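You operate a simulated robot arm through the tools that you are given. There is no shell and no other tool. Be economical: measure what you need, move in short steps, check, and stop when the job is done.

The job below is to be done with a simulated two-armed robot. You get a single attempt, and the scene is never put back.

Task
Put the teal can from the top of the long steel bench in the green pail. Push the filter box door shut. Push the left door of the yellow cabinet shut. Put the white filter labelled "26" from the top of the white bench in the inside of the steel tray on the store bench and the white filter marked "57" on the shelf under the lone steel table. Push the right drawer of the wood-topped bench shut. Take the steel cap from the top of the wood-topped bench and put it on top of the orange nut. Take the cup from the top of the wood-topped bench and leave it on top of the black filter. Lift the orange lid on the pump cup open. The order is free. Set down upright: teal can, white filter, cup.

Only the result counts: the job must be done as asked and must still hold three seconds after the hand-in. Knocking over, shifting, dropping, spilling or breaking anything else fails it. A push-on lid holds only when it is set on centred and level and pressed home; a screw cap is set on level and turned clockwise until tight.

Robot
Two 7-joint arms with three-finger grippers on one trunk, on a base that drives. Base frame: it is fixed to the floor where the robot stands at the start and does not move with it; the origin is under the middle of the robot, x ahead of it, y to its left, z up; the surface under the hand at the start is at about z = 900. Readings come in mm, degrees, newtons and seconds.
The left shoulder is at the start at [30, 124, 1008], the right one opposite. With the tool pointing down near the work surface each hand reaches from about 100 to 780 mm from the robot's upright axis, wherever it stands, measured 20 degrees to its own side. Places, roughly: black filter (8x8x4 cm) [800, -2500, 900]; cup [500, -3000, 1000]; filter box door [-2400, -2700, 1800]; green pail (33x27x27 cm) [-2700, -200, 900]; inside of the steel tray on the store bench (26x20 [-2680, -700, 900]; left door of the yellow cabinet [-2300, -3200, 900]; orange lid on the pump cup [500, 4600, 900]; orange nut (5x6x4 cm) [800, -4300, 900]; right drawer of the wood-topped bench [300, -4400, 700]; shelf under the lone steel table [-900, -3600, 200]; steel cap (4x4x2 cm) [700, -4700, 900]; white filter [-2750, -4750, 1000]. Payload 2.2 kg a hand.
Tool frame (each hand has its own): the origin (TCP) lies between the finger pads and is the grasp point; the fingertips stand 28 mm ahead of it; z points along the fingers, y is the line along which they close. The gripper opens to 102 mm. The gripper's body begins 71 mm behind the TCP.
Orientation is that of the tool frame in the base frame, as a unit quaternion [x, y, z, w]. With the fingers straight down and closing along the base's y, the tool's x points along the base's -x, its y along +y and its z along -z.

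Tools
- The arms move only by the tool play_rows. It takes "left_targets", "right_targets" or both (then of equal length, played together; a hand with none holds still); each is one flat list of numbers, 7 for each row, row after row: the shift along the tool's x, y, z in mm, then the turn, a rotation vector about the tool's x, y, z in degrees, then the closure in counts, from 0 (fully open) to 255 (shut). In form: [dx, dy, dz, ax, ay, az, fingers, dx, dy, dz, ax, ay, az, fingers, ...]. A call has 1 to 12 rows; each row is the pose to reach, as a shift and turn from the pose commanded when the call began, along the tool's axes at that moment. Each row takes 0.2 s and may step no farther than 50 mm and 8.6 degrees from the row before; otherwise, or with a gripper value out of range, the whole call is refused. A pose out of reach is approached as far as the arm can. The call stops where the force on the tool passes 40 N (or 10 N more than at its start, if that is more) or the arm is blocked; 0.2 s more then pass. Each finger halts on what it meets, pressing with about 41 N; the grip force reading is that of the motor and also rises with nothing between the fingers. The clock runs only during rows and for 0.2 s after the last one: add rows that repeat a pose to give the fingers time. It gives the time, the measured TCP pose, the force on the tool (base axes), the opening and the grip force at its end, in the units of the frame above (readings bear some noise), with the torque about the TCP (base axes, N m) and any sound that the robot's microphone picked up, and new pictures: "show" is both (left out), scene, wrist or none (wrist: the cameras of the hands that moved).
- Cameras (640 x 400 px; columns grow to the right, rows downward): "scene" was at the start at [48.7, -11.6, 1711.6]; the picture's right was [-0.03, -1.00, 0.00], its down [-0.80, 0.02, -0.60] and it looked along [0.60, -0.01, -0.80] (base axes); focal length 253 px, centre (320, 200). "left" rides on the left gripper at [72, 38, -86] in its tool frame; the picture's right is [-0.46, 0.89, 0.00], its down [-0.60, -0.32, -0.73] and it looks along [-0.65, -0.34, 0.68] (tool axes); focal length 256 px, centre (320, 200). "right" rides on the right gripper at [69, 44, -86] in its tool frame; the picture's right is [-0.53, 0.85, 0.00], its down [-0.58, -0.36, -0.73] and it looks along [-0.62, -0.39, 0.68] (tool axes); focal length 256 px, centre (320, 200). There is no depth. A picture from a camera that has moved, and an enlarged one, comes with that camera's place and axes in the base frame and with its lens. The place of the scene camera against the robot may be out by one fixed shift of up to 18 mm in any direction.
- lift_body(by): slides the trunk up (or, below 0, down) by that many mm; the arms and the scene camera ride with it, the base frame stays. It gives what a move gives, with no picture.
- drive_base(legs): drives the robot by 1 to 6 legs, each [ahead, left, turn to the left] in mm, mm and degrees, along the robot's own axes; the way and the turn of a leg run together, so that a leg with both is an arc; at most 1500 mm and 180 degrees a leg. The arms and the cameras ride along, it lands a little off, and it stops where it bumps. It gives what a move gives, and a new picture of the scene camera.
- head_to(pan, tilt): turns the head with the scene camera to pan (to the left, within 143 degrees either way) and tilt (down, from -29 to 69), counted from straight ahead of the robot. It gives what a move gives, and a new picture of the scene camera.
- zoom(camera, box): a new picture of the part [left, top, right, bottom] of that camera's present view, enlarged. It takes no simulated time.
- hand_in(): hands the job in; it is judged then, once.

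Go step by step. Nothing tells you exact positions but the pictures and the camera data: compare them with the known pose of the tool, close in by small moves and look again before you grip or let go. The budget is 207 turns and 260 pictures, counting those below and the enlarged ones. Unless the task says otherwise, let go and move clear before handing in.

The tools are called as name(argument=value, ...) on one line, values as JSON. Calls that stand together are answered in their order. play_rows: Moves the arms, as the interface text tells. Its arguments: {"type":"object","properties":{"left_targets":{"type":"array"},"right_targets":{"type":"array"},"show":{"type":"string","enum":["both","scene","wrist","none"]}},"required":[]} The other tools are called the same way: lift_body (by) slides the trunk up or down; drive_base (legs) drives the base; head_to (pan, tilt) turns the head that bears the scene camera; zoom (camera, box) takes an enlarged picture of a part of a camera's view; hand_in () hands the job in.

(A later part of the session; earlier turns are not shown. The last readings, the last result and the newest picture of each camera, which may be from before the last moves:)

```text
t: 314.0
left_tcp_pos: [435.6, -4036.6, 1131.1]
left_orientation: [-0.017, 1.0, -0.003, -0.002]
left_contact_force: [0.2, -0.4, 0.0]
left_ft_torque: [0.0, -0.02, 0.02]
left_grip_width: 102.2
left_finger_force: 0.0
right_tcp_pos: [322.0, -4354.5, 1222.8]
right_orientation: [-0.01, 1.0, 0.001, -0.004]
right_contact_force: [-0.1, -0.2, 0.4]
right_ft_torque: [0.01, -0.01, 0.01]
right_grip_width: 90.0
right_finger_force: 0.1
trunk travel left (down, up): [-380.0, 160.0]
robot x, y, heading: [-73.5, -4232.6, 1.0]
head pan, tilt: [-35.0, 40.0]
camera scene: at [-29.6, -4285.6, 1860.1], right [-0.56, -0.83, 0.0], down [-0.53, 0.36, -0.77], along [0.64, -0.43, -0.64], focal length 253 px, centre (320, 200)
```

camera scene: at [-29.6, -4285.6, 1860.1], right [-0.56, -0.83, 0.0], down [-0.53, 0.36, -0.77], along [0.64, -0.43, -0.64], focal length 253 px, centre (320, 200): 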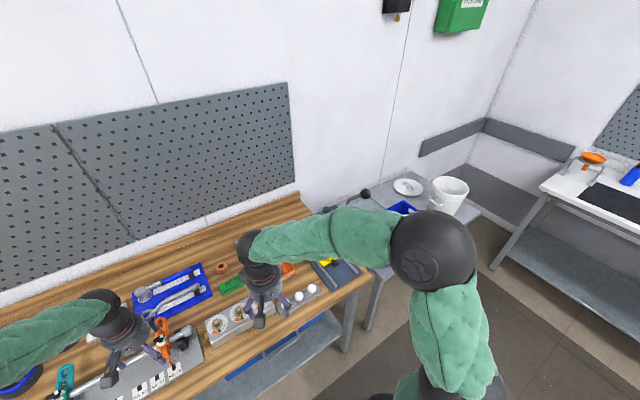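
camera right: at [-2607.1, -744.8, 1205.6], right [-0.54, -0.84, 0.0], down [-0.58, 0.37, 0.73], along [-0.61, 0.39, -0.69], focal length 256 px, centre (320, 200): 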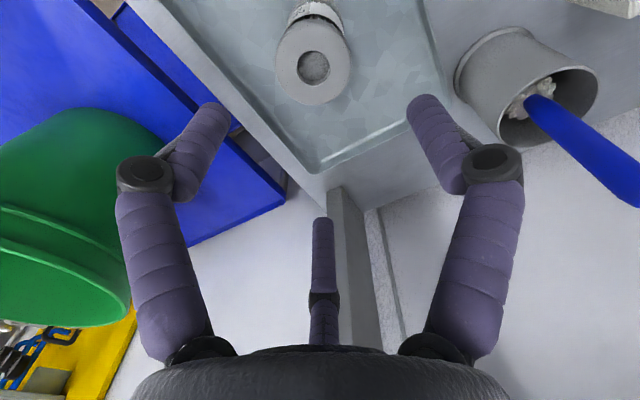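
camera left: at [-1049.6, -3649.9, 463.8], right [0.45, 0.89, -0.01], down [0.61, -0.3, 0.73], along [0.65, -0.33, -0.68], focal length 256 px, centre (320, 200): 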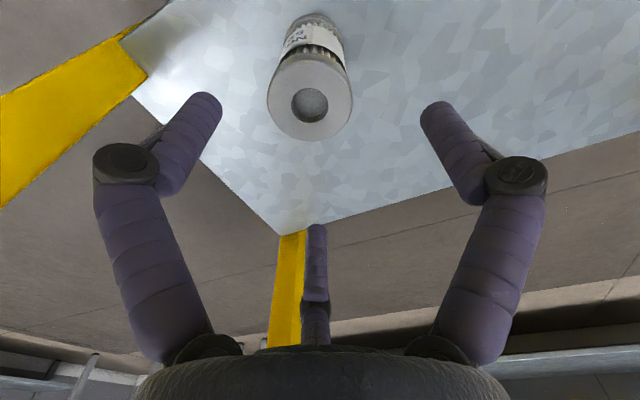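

The right arm blocks the head's view, so I'll use its wrist camera: driving a bit closer and moving the right hand toward the left rear of the press.

drive_base(legs=[[110, 0, -1]])

play_rows(right_targets=[-40, -10, 0, 0, 0, 0, 0, -80, -20, 0, 0, 0, 0, 0, -120, -35, 0, 0, 0, 0, 0, -160, -50, 0, 0, 0, 0, 0, -200, -65, 5, 0, 0, 0, 0, -240, -80, 15, 0, 0, 0, 0, -280, -90, 25, 0, 0, 0, 0, -300, -96, 40, 0, 0, 0, 0], show="wrist")

```text
t: 315.2
left_tcp_pos: [546.3, -4044.9, 1131.6]
left_orientation: [-0.008, 1.0, -0.004, -0.002]
left_contact_force: [-0.1, -0.5, 0.4]
left_ft_torque: [0.0, 0.03, 0.03]
left_grip_width: 102.1
left_finger_force: 0.1
right_tcp_pos: [426.7, -4360.8, 1222.1]
right_orientation: [-0.002, 1.0, 0.001, -0.005]
right_contact_force: [0.6, 0.2, 0.0]
right_ft_torque: [-0.01, 0.02, -0.01]
right_grip_width: 90.0
right_finger_force: 0.0
trunk travel left (down, up): [-380.0, 160.0]
robot x, y, heading: [33.7, -4225.3, -0.1]
head pan, tilt: [-35.0, 40.0]
camera scene: at [76.8, -4285.6, 1860.1], right [-0.57, -0.82, 0.0], down [-0.53, 0.37, -0.77], along [0.63, -0.44, -0.64], focal length 253 px, centre (320, 200)
```

scene: 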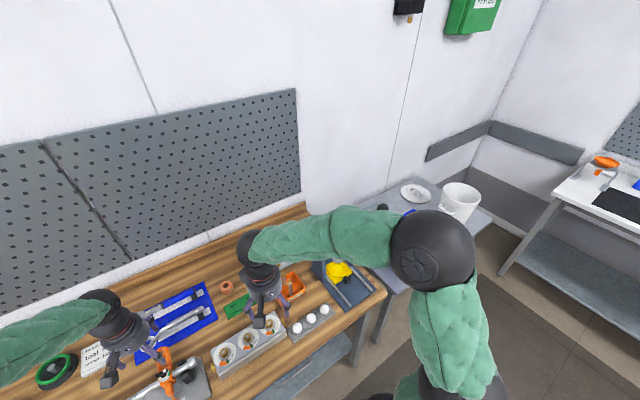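

```text
t: 317.0
left_tcp_pos: [546.9, -4045.1, 1130.5]
left_orientation: [-0.008, 1.0, -0.004, -0.001]
left_contact_force: [0.1, 0.1, 0.1]
left_ft_torque: [-0.01, 0.01, -0.04]
left_grip_width: 102.0
left_finger_force: 0.0
right_tcp_pos: [723.7, -4456.8, 1180.4]
right_orientation: [-0.002, 1.0, 0.001, -0.004]
right_contact_force: [0.6, -0.5, 1.1]
right_ft_torque: [0.0, 0.02, -0.02]
right_grip_width: 101.7
right_finger_force: 0.1
trunk travel left (down, up): [-380.0, 160.0]
robot x, y, heading: [28.7, -4225.9, -0.1]
head pan, tilt: [-35.0, 40.0]
camera right: at [656.1, -4413.3, 1266.1], right [0.53, 0.85, 0.0], down [0.58, -0.36, 0.73], along [0.61, -0.39, -0.69], focal length 256 px, centre (320, 200)
```

right: 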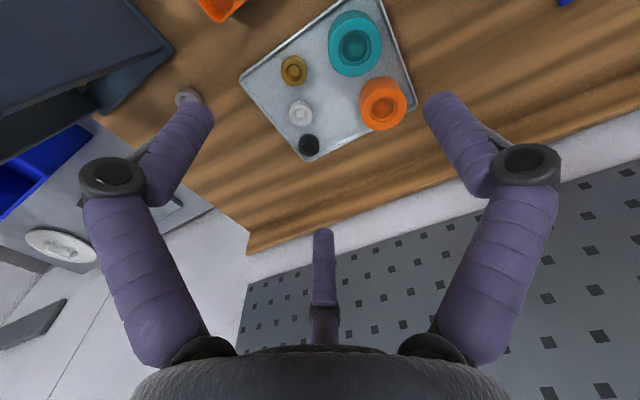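

I can see the cap beside the press. Zooming in.

zoom(camera="right", box=[80, 20, 240, 150])

```text
3.08 times, centred on (160, 85) of right
camera zoom: at [656.1, -4413.3, 1266.1], right [0.53, 0.85, 0.0], down [0.58, -0.36, 0.73], along [0.61, -0.39, -0.69], focal length 788 px, centre (812, 554)
```

zoom: 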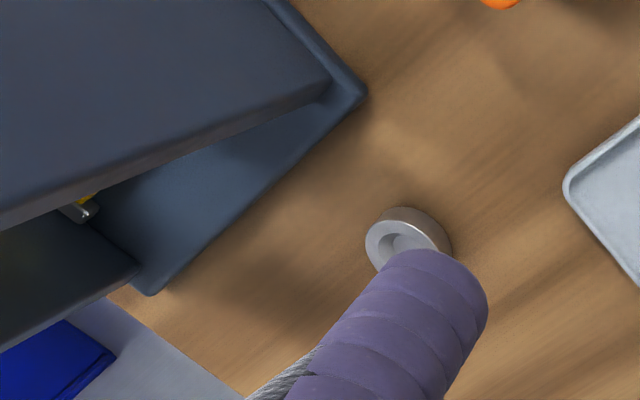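

The cap is near [692, -4656], about 45 mm behind the press base. I'm moving the hand closer, above and behind it, to see the clearance to the press frame.

play_rows(right_targets=[-20, -30, -20, 0, 0, 0, 0, -36, -65, -30, 0, 0, 0, 0, -36, -105, -30, 0, 0, 0, 0, -36, -140, -30, 0, 0, 0, 0, -36, -140, -30, 0, 0, 0, 0], show="both")

```text
t: 318.2
left_tcp_pos: [546.1, -4045.3, 1132.2]
left_orientation: [-0.008, 1.0, -0.004, -0.001]
left_contact_force: [-0.3, 0.0, -0.4]
left_ft_torque: [-0.01, 0.0, -0.03]
left_grip_width: 102.0
left_finger_force: 0.1
right_tcp_pos: [748.4, -4588.2, 1207.6]
right_orientation: [0.0, 1.0, 0.001, -0.005]
right_contact_force: [-0.4, -0.2, 0.0]
right_ft_torque: [-0.02, 0.0, 0.03]
right_grip_width: 101.9
right_finger_force: 0.0
right hand out of reach, approached as far as the arm can: row 3, 4, 5
trunk travel left (down, up): [-380.0, 160.0]
robot x, y, heading: [29.1, -4226.7, 0.1]
head pan, tilt: [-35.0, 40.0]
camera scene: at [75.7, -4284.7, 1860.1], right [-0.57, -0.82, 0.0], down [-0.53, 0.37, -0.77], along [0.63, -0.44, -0.64], focal length 253 px, centre (320, 200)
camera right: at [680.0, -4544.2, 1295.0], right [0.53, 0.85, 0.0], down [0.58, -0.36, 0.73], along [0.61, -0.39, -0.69], focal length 256 px, centre (320, 200)
```

scene: 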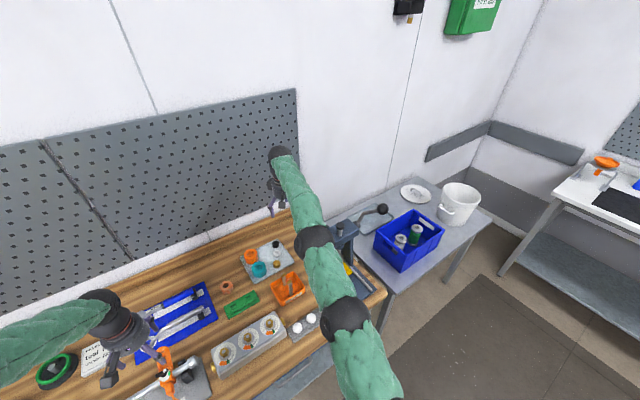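
right: 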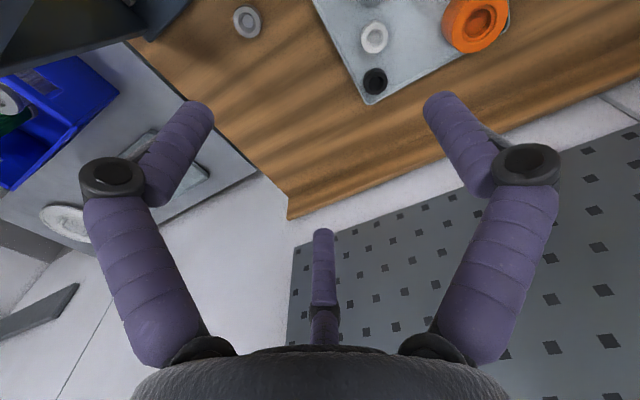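

The press ends at about x ≤ 650, so a small backward tilt of the hand gives clearance. I'm swinging the hand left and driving the base right to put the cap straight ahead.

play_rows(right_targets=[0, 45, 0, 0, 0, 0, 0, 0, 90, 0, 0, 0, 0, 0, 0, 135, 0, 0, 0, 0, 0, 0, 180, 0, 0, 0, 0, 0, 0, 225, 0, 0, 0, 0, 0, 0, 260, 0, 0, 0, 0, 0], show="none")

drive_base(legs=[[40, -260, 0]])

```text
t: 319.6
left_tcp_pos: [546.0, -4044.4, 1130.5]
left_orientation: [-0.007, 1.0, -0.004, -0.002]
left_contact_force: [-0.6, 0.7, -0.8]
left_ft_torque: [-0.04, 0.01, 0.0]
left_grip_width: 102.0
left_finger_force: 0.0
right_tcp_pos: [746.0, -4326.8, 1203.8]
right_orientation: [-0.001, 1.0, -0.001, -0.004]
right_contact_force: [0.3, 0.0, -0.2]
right_ft_torque: [-0.01, 0.01, 0.0]
right_grip_width: 102.0
right_finger_force: 0.0
trunk travel left (down, up): [-380.0, 160.0]
robot x, y, heading: [30.8, -4228.9, -0.1]
head pan, tilt: [-35.0, 40.0]
```

```text
t: 321.5
left_tcp_pos: [586.7, -4300.5, 1132.3]
left_orientation: [-0.009, 1.0, -0.004, -0.002]
left_contact_force: [0.0, 0.4, 0.7]
left_ft_torque: [0.04, 0.02, -0.01]
left_grip_width: 101.9
left_finger_force: 0.0
right_tcp_pos: [787.0, -4584.0, 1204.1]
right_orientation: [-0.002, 1.0, 0.001, -0.004]
right_contact_force: [0.1, 0.3, -0.2]
right_ft_torque: [0.0, 0.01, 0.0]
right_grip_width: 102.0
right_finger_force: 0.1
trunk travel left (down, up): [-380.0, 160.0]
robot x, y, heading: [75.0, -4484.3, 0.3]
head pan, tilt: [-35.0, 40.0]
camera scene: at [117.1, -4543.0, 1860.1], right [-0.57, -0.82, 0.0], down [-0.53, 0.37, -0.77], along [0.63, -0.44, -0.64], focal length 253 px, centre (320, 200)
```

scene: 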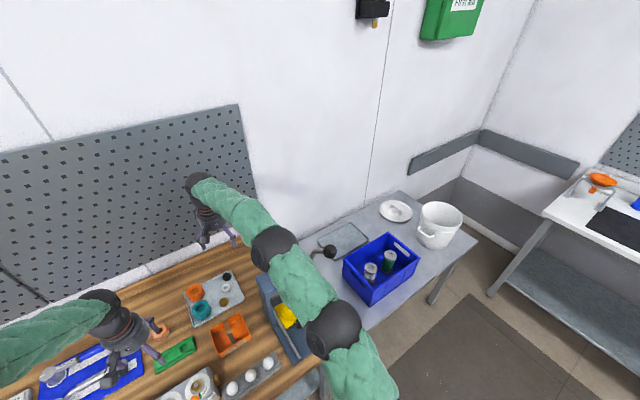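

The right elbow would sweep over the press, so the left arm, coming in from the left, is safer. I'm parking the right hand back and to the right first.

play_rows(right_targets=[40, 0, -15, 0, 0, 0, 0, 80, 0, -30, 0, 0, 0, 0, 125, 0, -30, 0, 0, 0, 0, 170, 0, -30, 0, 0, 0, 0, 215, 0, -30, 0, 0, 0, 0, 255, -20, -30, 0, 0, 0, 0, 295, -45, -30, 0, 0, 0, 0, 335, -70, -30, 0, 0, 0, 0, 375, -95, -30, 0, 0, 0, 0, 410, -125, -30, 0, 0, 0, 0, 440, -160, -30, 0, 0, 0, 0, 460, -200, -30, 0, 0, 0, 0], show="none")

play_rows(left_targets=[-15, -40, 0, 0, 0, 0, 0, -30, -80, -5, 0, 0, 0, 0, -45, -120, -10, 0, 2, 0, 0, -60, -160, -15, 0, 4, 0, 0, -75, -200, -20, 0, 6, 0, 0, -90, -240, -20, 0, 8, 0, 0, -105, -280, -20, 0, 10, 0, 0, -115, -320, -20, 0, 12, 0, 0, -115, -350, -20, 0, 12, 0, 0, -115, -350, -20, 0, 12, 0, 0], show="both")

```text
t: 324.1
left_tcp_pos: [585.5, -4300.8, 1131.3]
left_orientation: [-0.009, 1.0, -0.004, 0.0]
left_contact_force: [0.4, 0.0, -0.2]
left_ft_torque: [0.01, 0.0, -0.01]
left_grip_width: 101.7
left_finger_force: 0.0
right_tcp_pos: [328.5, -4783.7, 1237.1]
right_orientation: [-0.002, 1.0, 0.0, -0.004]
right_contact_force: [0.3, 0.5, -0.1]
right_ft_torque: [0.0, -0.02, -0.01]
right_grip_width: 102.0
right_finger_force: 0.0
trunk travel left (down, up): [-380.0, 160.0]
robot x, y, heading: [71.5, -4485.2, 0.2]
head pan, tilt: [-35.0, 40.0]
```

```text
t: 326.3
left_tcp_pos: [697.7, -4630.7, 1153.3]
left_orientation: [-0.008, 0.994, -0.004, -0.105]
left_contact_force: [0.6, -0.2, -0.1]
left_ft_torque: [0.01, -0.01, -0.02]
left_grip_width: 102.1
left_finger_force: 0.0
left hand out of reach, approached as far as the arm can: row 8, 9, 10
right_tcp_pos: [329.5, -4783.6, 1236.7]
right_orientation: [-0.002, 1.0, 0.0, -0.004]
right_contact_force: [0.0, -0.5, -0.1]
right_ft_torque: [0.0, 0.01, 0.01]
right_grip_width: 102.2
right_finger_force: 0.0
trunk travel left (down, up): [-380.0, 160.0]
robot x, y, heading: [70.8, -4486.0, 0.1]
head pan, tilt: [-35.0, 40.0]
camera scene: at [117.0, -4542.7, 1860.1], right [-0.57, -0.82, 0.0], down [-0.53, 0.37, -0.77], along [0.63, -0.44, -0.64], focal length 253 px, centre (320, 200)
camera left: at [643.5, -4591.0, 1252.5], right [0.44, 0.89, -0.1], down [0.75, -0.3, 0.59], along [0.5, -0.34, -0.8], focal length 256 px, centre (320, 200)
```

scene: 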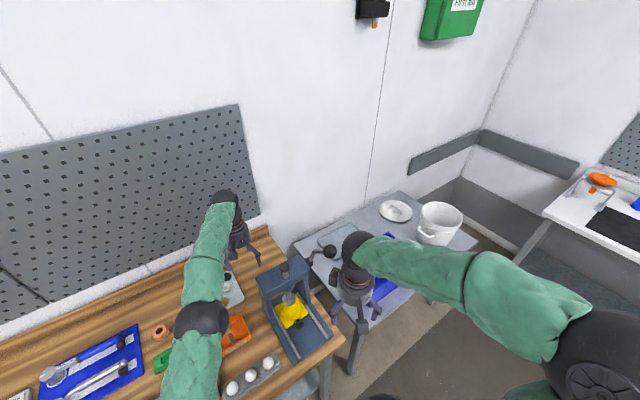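
left: 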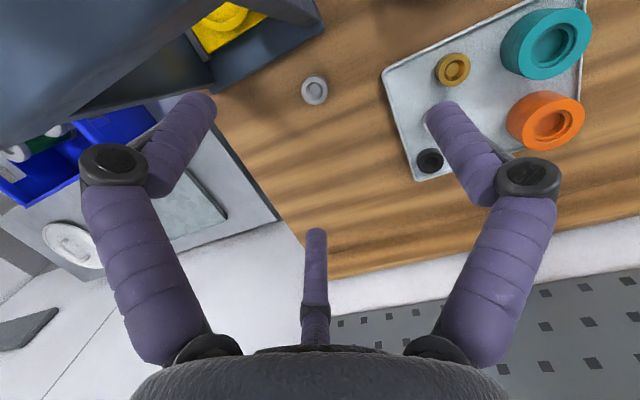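

The cap is at [697, -4662], clear of the press. I'm shifting the base 35 mm right and lowering the left hand over it.

drive_base(legs=[[0, -35, 0]])

play_rows(left_targets=[0, 0, 40, 0, 0, 0, 70, 0, 0, 80, 0, 0, 0, 70, 0, 0, 120, 0, 0, 0, 70, 0, 0, 150, 0, 0, 0, 70, 0, 0, 150, 0, 0, 0, 70], show="wrist")

```text
t: 327.1
left_tcp_pos: [699.3, -4664.3, 1154.6]
left_orientation: [-0.008, 0.994, -0.005, -0.105]
left_contact_force: [-1.0, -0.2, 0.6]
left_ft_torque: [0.04, 0.0, -0.04]
left_grip_width: 102.2
left_finger_force: 0.0
right_tcp_pos: [328.8, -4819.1, 1236.7]
right_orientation: [-0.002, 1.0, 0.001, -0.005]
right_contact_force: [-0.5, -0.4, 0.1]
right_ft_torque: [0.01, -0.04, -0.01]
right_grip_width: 101.9
right_finger_force: 0.0
trunk travel left (down, up): [-380.0, 160.0]
robot x, y, heading: [69.6, -4520.3, 0.2]
head pan, tilt: [-35.0, 40.0]
camera scene: at [117.1, -4578.1, 1860.1], right [-0.57, -0.82, 0.0], down [-0.53, 0.37, -0.77], along [0.63, -0.44, -0.64], focal length 253 px, centre (320, 200)
```

scene: 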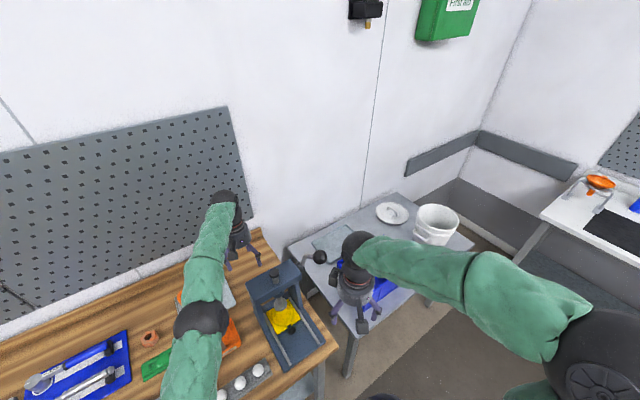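

```text
t: 328.0
left_tcp_pos: [674.9, -4662.4, 1057.0]
left_orientation: [-0.009, 0.995, -0.007, -0.102]
left_contact_force: [-3.1, 1.4, 8.7]
left_ft_torque: [0.26, 0.3, 0.08]
left_grip_width: 74.1
left_finger_force: 0.0
right_tcp_pos: [328.9, -4817.8, 1236.3]
right_orientation: [-0.003, 1.0, 0.0, -0.004]
right_contact_force: [0.0, 0.7, 0.0]
right_ft_torque: [-0.03, -0.01, 0.04]
right_grip_width: 102.3
right_finger_force: 0.1
trunk travel left (down, up): [-380.0, 160.0]
robot x, y, heading: [69.2, -4514.7, 0.3]
head pan, tilt: [-35.0, 40.0]
stopped in row 4 (left hand): the force on the tool passed its limit at 58 N (the readings are from after the stop); the commanded pose is now the measured one
camera left: at [619.1, -4623.3, 1155.6], right [0.44, 0.89, -0.1], down [0.75, -0.29, 0.6], along [0.5, -0.34, -0.79], focal length 256 px, centre (320, 200)
```

left: 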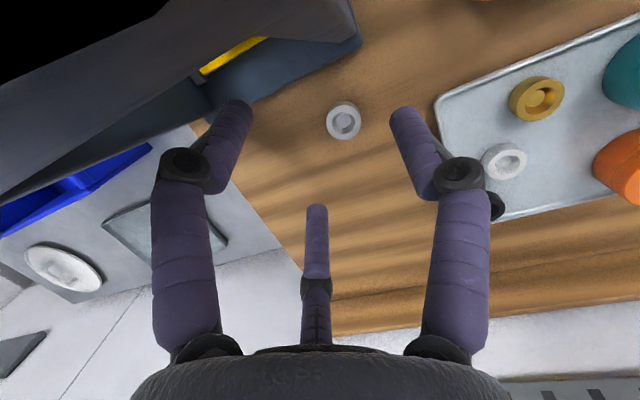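

The wrist camera, on the robot's side of the hand, touched the press beam. I'm lifting straight up and turning the hand 45° about the vertical so the camera faces left, away from the press.

play_rows(left_targets=[8, 0, -38, 0, 0, 0, 70, 8, 0, -80, 0, 0, 0, 70, -6, 0, -114, 0, 0, 0, 70, -6, 0, -114, -1.5, 0, 7.3, 70, -6, 0, -114, -3.1, 0, 14.7, 70, -6, 0, -114, -4.7, 0, 22, 70, -6, 0, -114, -6.3, 0, 29.3, 70, -6, 0, -114, -7.8, 0, 36.7, 70, -6, 0, -114, -9.4, 0, 44, 70], show="both")

```text
t: 330.0
left_tcp_pos: [693.1, -4657.3, 1164.5]
left_orientation: [0.372, 0.923, 0.035, -0.092]
left_contact_force: [0.0, 0.4, 0.1]
left_ft_torque: [-0.01, 0.0, 0.03]
left_grip_width: 73.8
left_finger_force: 0.1
left hand out of reach, approached as far as the arm can: row 3, 4, 5, 6, 7, 8, 9
right_tcp_pos: [328.8, -4819.6, 1235.5]
right_orientation: [-0.002, 1.0, 0.002, -0.004]
right_contact_force: [0.0, 0.7, -0.1]
right_ft_torque: [-0.02, -0.01, 0.01]
right_grip_width: 101.9
right_finger_force: 0.0
trunk travel left (down, up): [-380.0, 160.0]
robot x, y, heading: [68.7, -4522.3, 0.1]
head pan, tilt: [-35.0, 40.0]
camera scene: at [116.7, -4577.8, 1860.1], right [-0.57, -0.82, 0.0], down [-0.53, 0.37, -0.77], along [0.63, -0.44, -0.64], focal length 253 px, centre (320, 200)
camera left: at [679.3, -4591.5, 1264.1], right [0.94, 0.32, -0.09], down [0.31, -0.74, 0.6], along [0.12, -0.59, -0.79], focal length 256 px, centre (320, 200)
```

scene: 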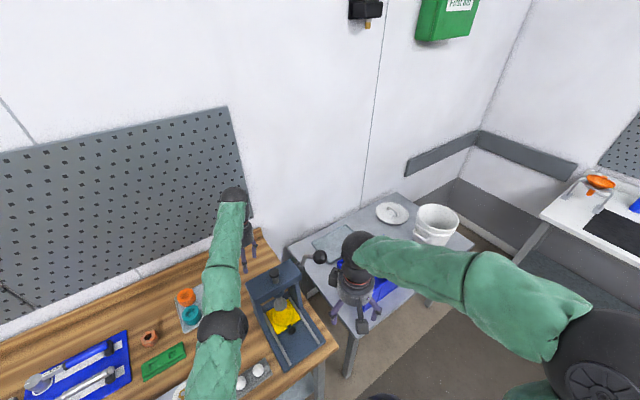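
left: 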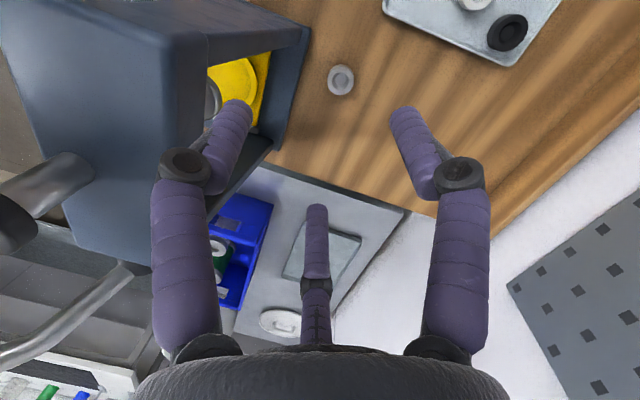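

Now the geometry is clear: the press base ends at x ≈ 638, the beam at x ≈ 600, and the cap is at [695, -4661]. I'm lowering vertically partway.

play_rows(left_targets=[-10, 0, 40, 0, 0, 0, 70, -20, 0, 80, 0, 0, 0, 70, -31, -1, 120, 0, 0, 0, 70, -42, -1, 160, 0, 0, 0, 70, -42, -1, 160, 0, 0, 0, 70], show="wrist")

```text
t: 331.2
left_tcp_pos: [698.3, -4663.0, 1001.2]
left_orientation: [0.371, 0.924, 0.035, -0.091]
left_contact_force: [-0.6, 0.0, 0.4]
left_ft_torque: [0.02, 0.01, -0.02]
left_grip_width: 73.8
left_finger_force: 0.2
right_tcp_pos: [327.6, -4819.9, 1236.8]
right_orientation: [-0.003, 1.0, 0.001, -0.004]
right_contact_force: [0.4, -0.3, 0.3]
right_ft_torque: [0.02, 0.01, 0.0]
right_grip_width: 102.1
right_finger_force: 0.0
trunk travel left (down, up): [-380.0, 160.0]
robot x, y, heading: [73.8, -4514.1, 0.5]
head pan, tilt: [-35.0, 40.0]
camera left: at [683.8, -4598.6, 1099.1], right [0.94, 0.32, -0.09], down [0.31, -0.74, 0.6], along [0.13, -0.59, -0.79], focal length 256 px, centre (320, 200)
```

left: 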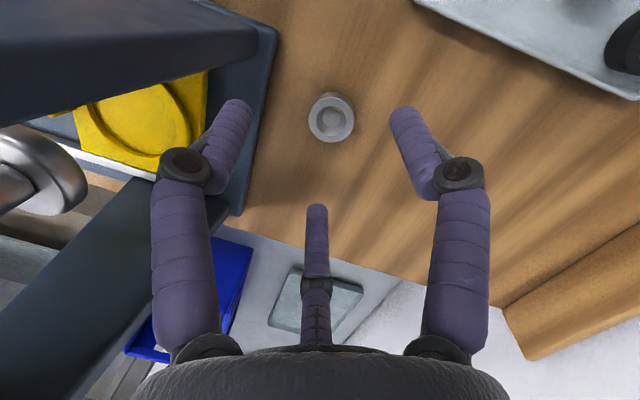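

Centred on the cap. I'm lowering the fingertips to the bench level around it and closing.

play_rows(left_targets=[-9, 0, 35, 0, 0, 0, 70, -14, 0, 55, 0, 0, 0, 70, -17, 0, 67, 0, 0, 0, 70, -17, 0, 67, 0, 0, 0, 220, -17, 0, 67, 0, 0, 0, 220, -17, 0, 67, 0, 0, 0, 220], show="wrist")

```text
t: 332.6
left_tcp_pos: [689.3, -4661.0, 940.6]
left_orientation: [0.37, 0.924, 0.035, -0.089]
left_contact_force: [-3.2, 0.9, 19.3]
left_ft_torque: [0.04, 0.24, -0.03]
left_grip_width: 39.2
left_finger_force: 41.1
left hand out of reach, approached as far as the arm can: row 1, 2, 3, 4, 5, 6
right_tcp_pos: [327.0, -4819.3, 1237.6]
right_orientation: [-0.003, 1.0, 0.001, -0.004]
right_contact_force: [0.6, -1.2, -0.3]
right_ft_torque: [-0.03, 0.04, -0.01]
right_grip_width: 102.2
right_finger_force: 0.1
trunk travel left (down, up): [-380.0, 160.0]
robot x, y, heading: [71.6, -4516.3, 0.2]
head pan, tilt: [-35.0, 40.0]
camera left: at [675.1, -4595.5, 1039.0], right [0.94, 0.32, -0.09], down [0.31, -0.73, 0.6], along [0.13, -0.6, -0.79], focal length 256 px, centre (320, 200)
```

left: 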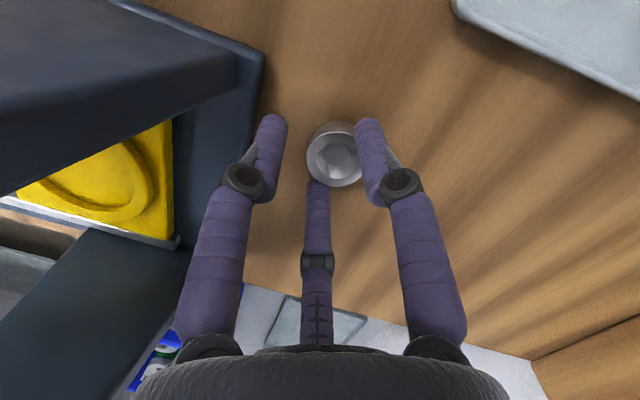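

The fingers stopped at 39 mm but the cap isn't centred between them, because the arm was at its reach limit. I'm opening, rising, and repositioning the base further right for a better reach.

play_rows(left_targets=[0, 0, 0, 0, 0, 0, 70, 0, 0, 0, 0, 0, 0, 70, 8, 0, -39, 0, 0, 0, 70, 16, 0, -78, 0, 0, 0, 70, 36, 24, -74, 0, 0, 0, 70, 60, 48, -69, 0, 0, 0, 70, 91, 79, -63, 0, 0, 0, 70], show="wrist")

drive_base(legs=[[20, -110, 0]])

```text
t: 334.2
left_tcp_pos: [688.2, -4549.3, 1016.4]
left_orientation: [0.372, 0.923, 0.035, -0.091]
left_contact_force: [1.1, 1.0, 0.5]
left_ft_torque: [0.01, -0.04, 0.01]
left_grip_width: 74.2
left_finger_force: 0.0
right_tcp_pos: [329.1, -4817.5, 1236.8]
right_orientation: [-0.002, 1.0, -0.001, -0.004]
right_contact_force: [0.2, 0.0, -0.5]
right_ft_torque: [-0.01, 0.02, -0.02]
right_grip_width: 101.8
right_finger_force: 0.0
trunk travel left (down, up): [-380.0, 160.0]
robot x, y, heading: [74.2, -4516.9, 0.1]
head pan, tilt: [-35.0, 40.0]
camera left: at [674.7, -4482.6, 1115.5], right [0.94, 0.32, -0.09], down [0.31, -0.74, 0.6], along [0.12, -0.6, -0.79], focal length 256 px, centre (320, 200)
```

left: 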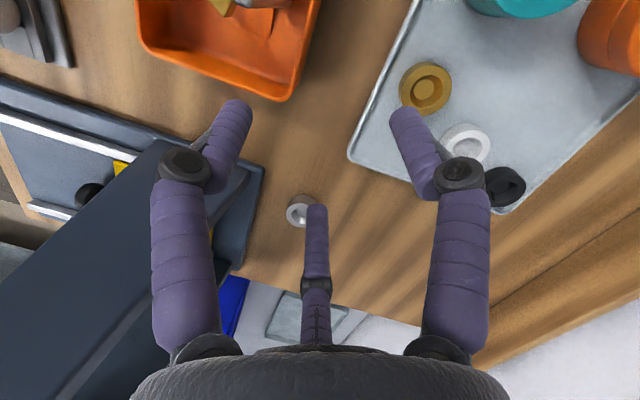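

```text
t: 335.4
left_tcp_pos: [709.3, -4661.2, 1017.3]
left_orientation: [0.37, 0.924, 0.036, -0.092]
left_contact_force: [0.2, 0.2, -0.8]
left_ft_torque: [-0.02, 0.01, 0.01]
left_grip_width: 74.0
left_finger_force: 0.1
right_tcp_pos: [350.9, -4932.8, 1236.0]
right_orientation: [-0.003, 1.0, 0.0, -0.005]
right_contact_force: [0.3, 0.4, 0.7]
right_ft_torque: [0.02, 0.01, 0.02]
right_grip_width: 101.9
right_finger_force: 0.1
trunk travel left (down, up): [-380.0, 160.0]
robot x, y, heading: [94.7, -4628.7, 0.1]
head pan, tilt: [-35.0, 40.0]
camera scene: at [138.0, -4691.0, 1860.1], right [-0.57, -0.82, 0.0], down [-0.53, 0.37, -0.77], along [0.63, -0.44, -0.64], focal length 253 px, centre (320, 200)
```

scene: 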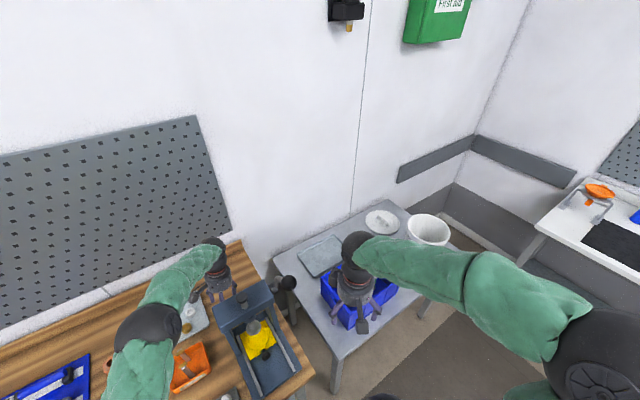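

I'm now over the cap with slack in the arm, and checking the wrist view.

zoom(camera="left", box=[160, 40, 480, 240])

```text
2.00 times, centred on (320, 140) of left
camera zoom: at [695.7, -4595.5, 1115.9], right [0.94, 0.33, -0.09], down [0.31, -0.74, 0.6], along [0.13, -0.59, -0.79], focal length 512 px, centre (320, 320)
```

zoom: 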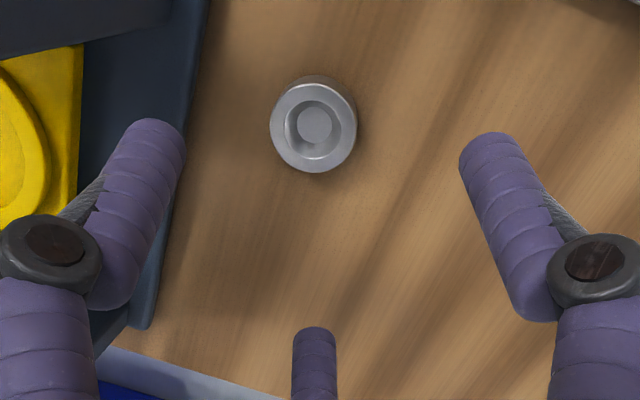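

The cap is at [696, -4657]. Lowering around it and closing.

play_rows(left_targets=[-5, -6, 40, 0, 0, 0, 70, -9, -6, 75, 0, 0, 0, 70, -10, -6, 83, 0, 0, 0, 70, -10, -6, 85, 0, 0, 0, 70, -10, -6, 85, 0, 0, 0, 70], show="wrist")

```text
t: 336.6
left_tcp_pos: [699.2, -4659.0, 932.5]
left_orientation: [0.37, 0.924, 0.036, -0.091]
left_contact_force: [-0.3, 0.3, -0.1]
left_ft_torque: [0.02, 0.02, 0.02]
left_grip_width: 74.1
left_finger_force: 0.1
right_tcp_pos: [349.9, -4930.4, 1237.1]
right_orientation: [-0.004, 1.0, 0.001, -0.004]
right_contact_force: [0.3, 0.4, -0.5]
right_ft_torque: [0.0, 0.0, 0.01]
right_grip_width: 102.1
right_finger_force: 0.0
trunk travel left (down, up): [-380.0, 160.0]
robot x, y, heading: [96.1, -4633.8, 0.5]
head pan, tilt: [-35.0, 40.0]
camera left: at [685.9, -4593.6, 1030.9], right [0.94, 0.33, -0.09], down [0.31, -0.74, 0.6], along [0.13, -0.59, -0.79], focal length 256 px, centre (320, 200)
```

left: 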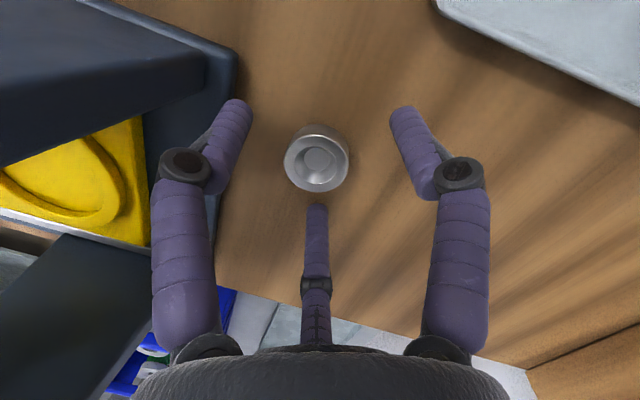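

Well centred now. Closing on the cap and lifting slightly.

play_rows(left_targets=[0, 0, 0, 0, 0, 0, 230, 0, 0, 0, 0, 0, 0, 230, 0, 0, 0, 0, 0, 0, 230, 0, 0, 0, 0, 0, 0, 230, 4, 0, -20, 0, 0, 0, 230, 12, 0, -60, 0, 0, 0, 230], show="wrist")

```text
t: 338.0
left_tcp_pos: [697.6, -4656.2, 995.8]
left_orientation: [0.371, 0.924, 0.035, -0.091]
left_contact_force: [-0.6, -0.3, -0.8]
left_ft_torque: [-0.02, -0.05, 0.0]
left_grip_width: 33.5
left_finger_force: 40.6
right_tcp_pos: [349.0, -4930.7, 1236.4]
right_orientation: [-0.003, 1.0, 0.001, -0.005]
right_contact_force: [-0.3, -0.4, -0.2]
right_ft_torque: [0.0, -0.01, -0.01]
right_grip_width: 102.2
right_finger_force: 0.0
trunk travel left (down, up): [-380.0, 160.0]
robot x, y, heading: [96.1, -4632.7, 0.3]
head pan, tilt: [-35.0, 40.0]
camera left: at [683.8, -4590.8, 1093.6], right [0.94, 0.33, -0.09], down [0.31, -0.74, 0.6], along [0.13, -0.59, -0.79], focal length 256 px, centre (320, 200)
```

left: 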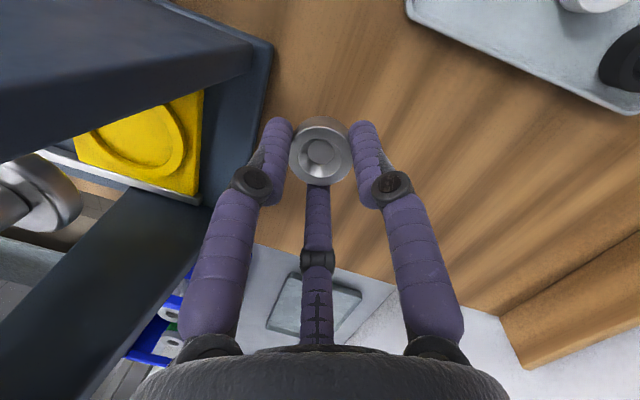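

The cap is held (33.5 mm). I'm raising it and driving left to bring it to the orange nut.

play_rows(left_targets=[9, 0, -45, 0, 0, 0, 230, 18, 0, -90, 0, 0, 0, 230, 22, 0, -108, 0, 0, 0, 230], show="none")

drive_base(legs=[[0, 330, 0]])

zoom(camera="left", box=[0, 0, 640, 400])

```text
t: 338.8
left_tcp_pos: [700.2, -4658.7, 1104.1]
left_orientation: [0.37, 0.924, 0.035, -0.092]
left_contact_force: [-0.7, 0.4, -0.6]
left_ft_torque: [-0.02, 0.01, 0.0]
left_grip_width: 33.5
left_finger_force: 41.3
right_tcp_pos: [350.2, -4931.7, 1237.0]
right_orientation: [-0.003, 1.0, 0.001, -0.004]
right_contact_force: [0.3, 0.1, 0.7]
right_ft_torque: [-0.05, -0.02, 0.0]
right_grip_width: 101.9
right_finger_force: 0.1
trunk travel left (down, up): [-380.0, 160.0]
robot x, y, heading: [92.8, -4631.9, 0.4]
head pan, tilt: [-35.0, 40.0]
```

```text
t: 340.9
left_tcp_pos: [697.3, -4331.1, 1104.2]
left_orientation: [0.367, 0.925, 0.034, -0.091]
left_contact_force: [0.2, 0.4, -0.4]
left_ft_torque: [-0.07, 0.01, 0.01]
left_grip_width: 33.4
left_finger_force: 41.1
right_tcp_pos: [348.1, -4603.1, 1236.7]
right_orientation: [-0.006, 1.0, 0.001, -0.004]
right_contact_force: [-0.1, 0.2, 0.5]
right_ft_torque: [-0.01, 0.03, 0.0]
right_grip_width: 101.9
right_finger_force: 0.0
trunk travel left (down, up): [-380.0, 160.0]
robot x, y, heading: [89.1, -4308.3, 0.6]
head pan, tilt: [-35.0, 40.0]
camera scene: at [135.4, -4363.8, 1860.1], right [-0.56, -0.83, 0.0], down [-0.53, 0.36, -0.77], along [0.63, -0.43, -0.64], focal length 253 px, centre (320, 200)
```

scene: 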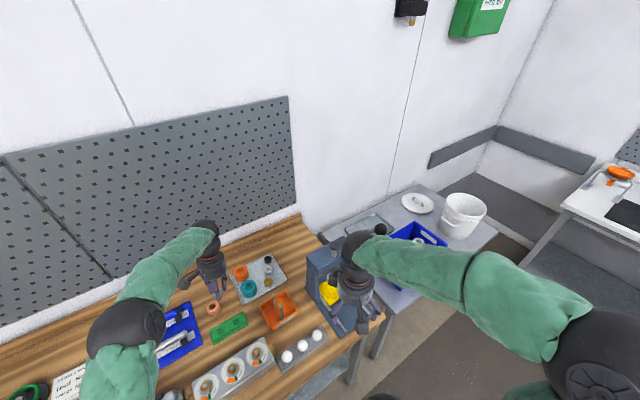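

```text
1.00 times, centred on (320, 200) of left (not enlarged: the box is as wide or as high as the picture)
camera zoom: at [683.2, -4264.5, 1202.2], right [0.94, 0.33, -0.09], down [0.32, -0.73, 0.6], along [0.13, -0.59, -0.79], focal length 256 px, centre (320, 200)
```

zoom: 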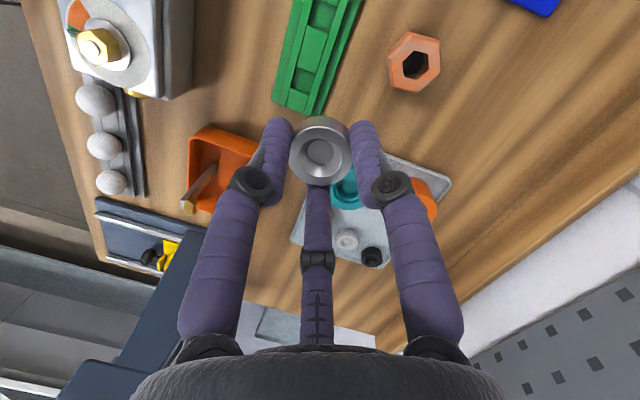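

The nut is at [753, -4282]. I'm moving the cap over it and lowering to just above.

play_rows(left_targets=[-5, 24, -1, 0, 0, 0, 230, -10, 48, -2, 0, 0, 0, 230, -15, 73, -3, 0, 0, 0, 230, -24, 73, 40, 0, 0, 0, 230, -30, 73, 72, 0, 0, 0, 230, -30, 73, 72, 0, 0, 0, 230], show="wrist")

```text
t: 342.3
left_tcp_pos: [758.8, -4288.5, 1027.2]
left_orientation: [0.368, 0.925, 0.035, -0.091]
left_contact_force: [-0.3, 0.0, -0.1]
left_ft_torque: [0.0, 0.01, -0.01]
left_grip_width: 33.5
left_finger_force: 41.0
right_tcp_pos: [350.2, -4604.3, 1236.7]
right_orientation: [-0.006, 1.0, 0.001, -0.004]
right_contact_force: [-0.2, -1.4, -0.6]
right_ft_torque: [0.01, 0.01, 0.01]
right_grip_width: 102.3
right_finger_force: 0.0
trunk travel left (down, up): [-380.0, 160.0]
robot x, y, heading: [91.6, -4306.0, 0.5]
head pan, tilt: [-35.0, 40.0]
camera left: at [744.5, -4223.9, 1125.1], right [0.94, 0.33, -0.09], down [0.32, -0.73, 0.6], along [0.13, -0.59, -0.79], focal length 256 px, centre (320, 200)
```

left: 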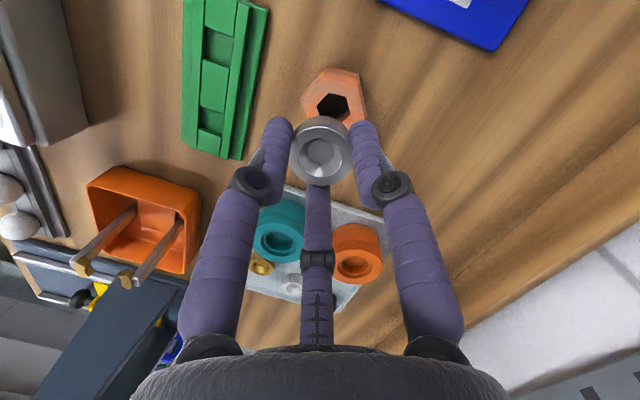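

Aligned within a couple of millimetres. Lowering onto the nut in small steps.

play_rows(left_targets=[-4, 2, 25, 0, 0, 0, 230, -7, 2, 42, 0, 0, 0, 230, -7, 2, 46, 0, 0, 0, 230, -8, 2, 49, 0, 0, 0, 230, -9, 2, 52, 0, 0, 0, 230, -9, 2, 54, 0, 0, 0, 230, -10, 2, 56, 0, 0, 0, 230, -10, 2, 58, 0, 0, 0, 230, -10, 2, 60, 0, 0, 0, 230], show="wrist")

```text
t: 344.3
left_tcp_pos: [758.1, -4285.6, 967.0]
left_orientation: [0.367, 0.925, 0.034, -0.092]
left_contact_force: [0.3, 0.4, -0.6]
left_ft_torque: [0.01, 0.01, 0.01]
left_grip_width: 33.4
left_finger_force: 41.0
right_tcp_pos: [348.9, -4604.6, 1236.0]
right_orientation: [-0.006, 1.0, 0.0, -0.004]
right_contact_force: [0.5, 0.7, 0.0]
right_ft_torque: [-0.04, 0.0, 0.0]
right_grip_width: 102.1
right_finger_force: 0.1
trunk travel left (down, up): [-380.0, 160.0]
robot x, y, heading: [91.3, -4304.4, 0.3]
head pan, tilt: [-35.0, 40.0]
camera left: at [743.8, -4220.1, 1065.2], right [0.94, 0.33, -0.09], down [0.32, -0.73, 0.6], along [0.13, -0.59, -0.79], focal length 256 px, centre (320, 200)
```

left: 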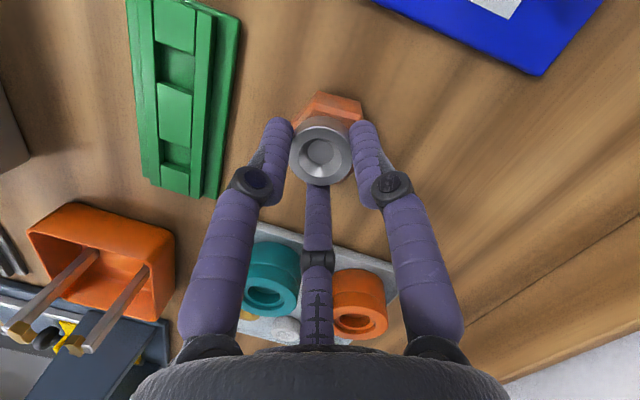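

No contact yet, so I'm continuing down gently.

play_rows(left_targets=[0, 0, 2, 0, 0, 0, 230, -1, 0, 4, 0, 0, 0, 230, -1, 0, 6, 0, 0, 0, 230, -2, 0, 8, 0, 0, 0, 230, -2, 0, 10, 0, 0, 0, 230, -2, 0, 12, 0, 0, 0, 230], show="none")

```text
t: 345.5
left_tcp_pos: [761.8, -4284.9, 963.9]
left_orientation: [0.366, 0.926, 0.037, -0.086]
left_contact_force: [-5.4, 0.6, 16.5]
left_ft_torque: [-0.03, 0.12, -0.01]
left_grip_width: 33.0
left_finger_force: 40.7
right_tcp_pos: [349.7, -4604.9, 1236.7]
right_orientation: [-0.006, 1.0, 0.001, -0.004]
right_contact_force: [0.9, -0.1, 0.4]
right_ft_torque: [-0.02, 0.07, 0.02]
right_grip_width: 101.8
right_finger_force: 0.0
trunk travel left (down, up): [-380.0, 160.0]
robot x, y, heading: [87.6, -4306.8, 0.5]
head pan, tilt: [-35.0, 40.0]
stopped in row 5 (left hand): the force on the tool passed its limit at 45 N (the readings are from after the stop); the commanded pose is now the measured one
```

Seated on the nut. I'm easing, opening, and lifting away to check.

play_rows(left_targets=[0, 0, -2, 0, 0, 0, 230, 0, 0, -2, 0, 0, 0, 180, 0, 0, -2, 0, 0, 0, 140, 0, 0, -2, 0, 0, 0, 110, 0, 0, -2, 0, 0, 0, 110, 5, 0, -25, 0, 0, 0, 110, 12, 0, -65, 0, 0, 0, 110, 20, 0, -105, 0, 0, 0, 110], show="wrist")

```text
t: 347.3
left_tcp_pos: [760.6, -4284.6, 1067.9]
left_orientation: [0.367, 0.925, 0.036, -0.087]
left_contact_force: [-0.1, 0.1, -0.2]
left_ft_torque: [-0.02, -0.04, -0.03]
left_grip_width: 58.4
left_finger_force: 0.1
right_tcp_pos: [348.7, -4605.4, 1235.2]
right_orientation: [-0.007, 1.0, 0.001, -0.004]
right_contact_force: [-0.3, -0.2, 0.5]
right_ft_torque: [0.02, 0.0, 0.02]
right_grip_width: 102.2
right_finger_force: 0.0
trunk travel left (down, up): [-380.0, 160.0]
robot x, y, heading: [91.5, -4309.1, 0.4]
head pan, tilt: [-35.0, 40.0]
camera left: at [745.2, -4219.5, 1166.3], right [0.94, 0.33, -0.09], down [0.31, -0.73, 0.6], along [0.14, -0.59, -0.79], focal length 256 px, centre (320, 200)
```

left: 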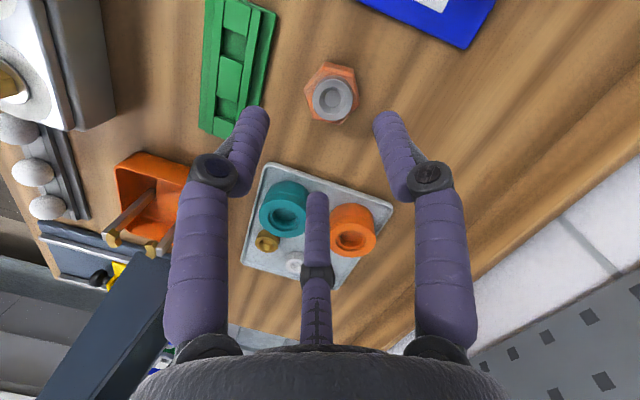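

The steel cap sits squarely on the nut. I'm straightening the left hand and retracting.

play_rows(left_targets=[8, 0, -40, 0, -5, 0, 60, 12, 0, -70, 0, -10.3, 0, 0], show="none")

play_rows(left_targets=[20, -22, 0, 0, 0, -7, 0, 40, -45, 0, 0, 0, -14, 0, 65, -65, 0, 0, 0, -21, 0, 90, -85, 0, 0, 0, -28, 0, 115, -105, 0, 0, 0, -35, 0, 145, -120, 0, 0, 0, -43, 0], show="none")

```text
t: 347.9
left_tcp_pos: [762.2, -4286.4, 1139.9]
left_orientation: [0.369, 0.929, 0.002, -0.004]
left_contact_force: [-0.3, 0.9, -0.4]
left_ft_torque: [0.01, -0.01, 0.0]
left_grip_width: 101.9
left_finger_force: 0.1
right_tcp_pos: [348.5, -4604.4, 1235.9]
right_orientation: [-0.006, 1.0, 0.001, -0.005]
right_contact_force: [-0.1, -0.7, -0.1]
right_ft_torque: [0.03, -0.05, 0.01]
right_grip_width: 102.4
right_finger_force: 0.2
trunk travel left (down, up): [-380.0, 160.0]
robot x, y, heading: [86.6, -4306.0, 0.8]
head pan, tilt: [-35.0, 40.0]
```

```text
t: 349.3
left_tcp_pos: [572.7, -4272.1, 1143.2]
left_orientation: [0.001, 1.0, 0.003, -0.002]
left_contact_force: [-0.4, -0.4, -0.1]
left_ft_torque: [-0.02, -0.04, -0.02]
left_grip_width: 102.0
left_finger_force: 0.1
right_tcp_pos: [348.6, -4604.7, 1237.7]
right_orientation: [-0.006, 1.0, 0.002, -0.005]
right_contact_force: [-0.1, -0.3, 0.3]
right_ft_torque: [-0.02, -0.02, 0.01]
right_grip_width: 101.7
right_finger_force: 0.0
trunk travel left (down, up): [-380.0, 160.0]
robot x, y, heading: [90.9, -4305.8, 0.5]
head pan, tilt: [-35.0, 40.0]
```

Next is the cup near [500, -3000]. I'm backing off and strafing left along the bench.

drive_base(legs=[[-340, 0, -0.5], [0, 1350, 0]])

head_to(pan=15, tilt=40)

```text
t: 358.0
left_tcp_pos: [197.3, -2898.5, 1140.3]
left_orientation: [-0.013, 1.0, 0.004, -0.002]
left_contact_force: [-0.3, 0.1, 0.3]
left_ft_torque: [0.01, -0.01, 0.0]
left_grip_width: 101.9
left_finger_force: 0.2
right_tcp_pos: [-17.9, -3236.8, 1235.2]
right_orientation: [-0.022, 1.0, 0.001, -0.005]
right_contact_force: [0.0, 0.5, -0.5]
right_ft_torque: [0.0, 0.01, 0.01]
right_grip_width: 101.9
right_finger_force: 0.1
trunk travel left (down, up): [-380.0, 160.0]
robot x, y, heading: [-283.9, -2949.2, 2.3]
head pan, tilt: [-35.0, 40.0]
camera scene: at [-238.7, -3004.5, 1860.1], right [-0.54, -0.84, 0.0], down [-0.54, 0.35, -0.77], along [0.65, -0.41, -0.64], focal length 253 px, centre (320, 200)
```

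scene: 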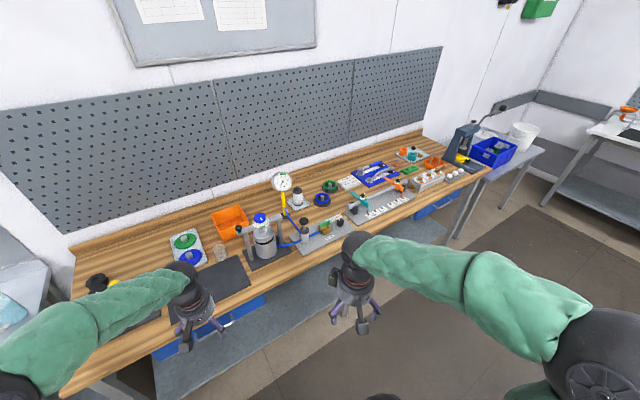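

```text
t: 359.2
left_tcp_pos: [196.7, -2898.9, 1141.5]
left_orientation: [-0.014, 1.0, 0.004, -0.002]
left_contact_force: [0.1, -0.8, 1.3]
left_ft_torque: [0.03, 0.0, 0.03]
left_grip_width: 101.9
left_finger_force: 0.0
right_tcp_pos: [-16.8, -3238.5, 1237.3]
right_orientation: [-0.022, 1.0, 0.0, -0.005]
right_contact_force: [-0.1, 0.5, 0.1]
right_ft_torque: [0.01, 0.02, 0.0]
right_grip_width: 101.9
right_finger_force: 0.1
trunk travel left (down, up): [-380.0, 160.0]
robot x, y, heading: [-287.0, -2949.5, 2.4]
head pan, tilt: [15.0, 40.0]
camera scene: at [-229.0, -2933.7, 1860.1], right [0.3, -0.95, 0.0], down [-0.61, -0.19, -0.77], along [0.73, 0.23, -0.64], focal length 253 px, centre (320, 200)
```

scene: 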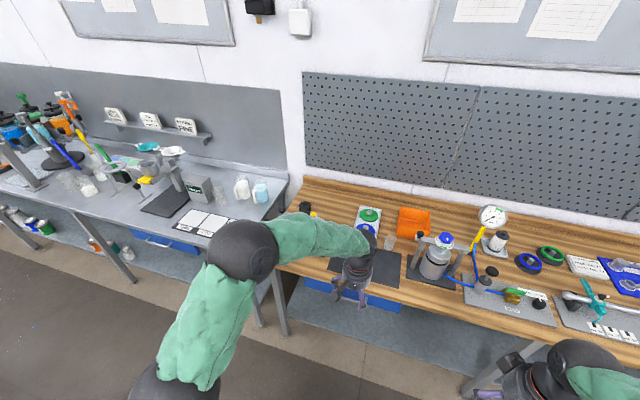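

I'm moving the left hand aside and zooming in on the cup and black filter.

play_rows(left_targets=[0, 45, 0, 0, 0, 0, 0, 0, 90, 0, 0, 0, 0, 0, 20, 130, 0, 0, 0, 0, 0, 40, 170, 0, 0, 0, 0, 0], show="none")

zoom(camera="scene", box=[280, 190, 440, 290])

```text
t: 360.2
left_tcp_pos: [149.5, -2728.7, 1139.6]
left_orientation: [-0.013, 1.0, 0.003, -0.003]
left_contact_force: [-0.7, 0.3, -0.2]
left_ft_torque: [-0.02, 0.01, 0.0]
left_grip_width: 102.0
left_finger_force: 0.0
right_tcp_pos: [-17.5, -3236.1, 1236.8]
right_orientation: [-0.022, 1.0, 0.0, -0.004]
right_contact_force: [-0.3, 0.9, 0.0]
right_ft_torque: [-0.02, 0.01, 0.0]
right_grip_width: 101.9
right_finger_force: 0.0
trunk travel left (down, up): [-380.0, 160.0]
robot x, y, heading: [-285.7, -2949.5, 2.4]
head pan, tilt: [15.0, 40.0]
```

```text
4.00 times, centred on (360, 240) of scene
camera zoom: at [-230.2, -2931.9, 1860.1], right [0.3, -0.95, 0.0], down [-0.61, -0.19, -0.77], along [0.73, 0.23, -0.64], focal length 1011 px, centre (160, 40)
```

zoom: 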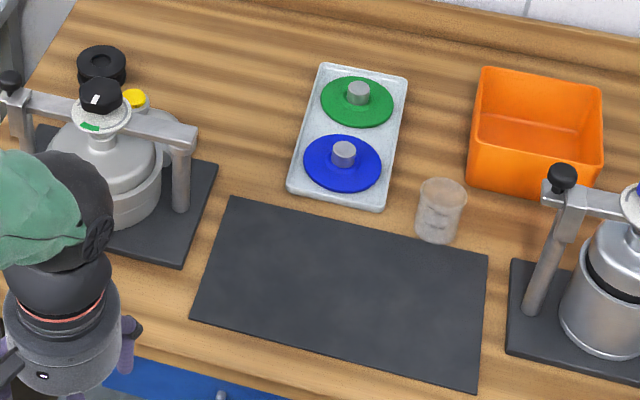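

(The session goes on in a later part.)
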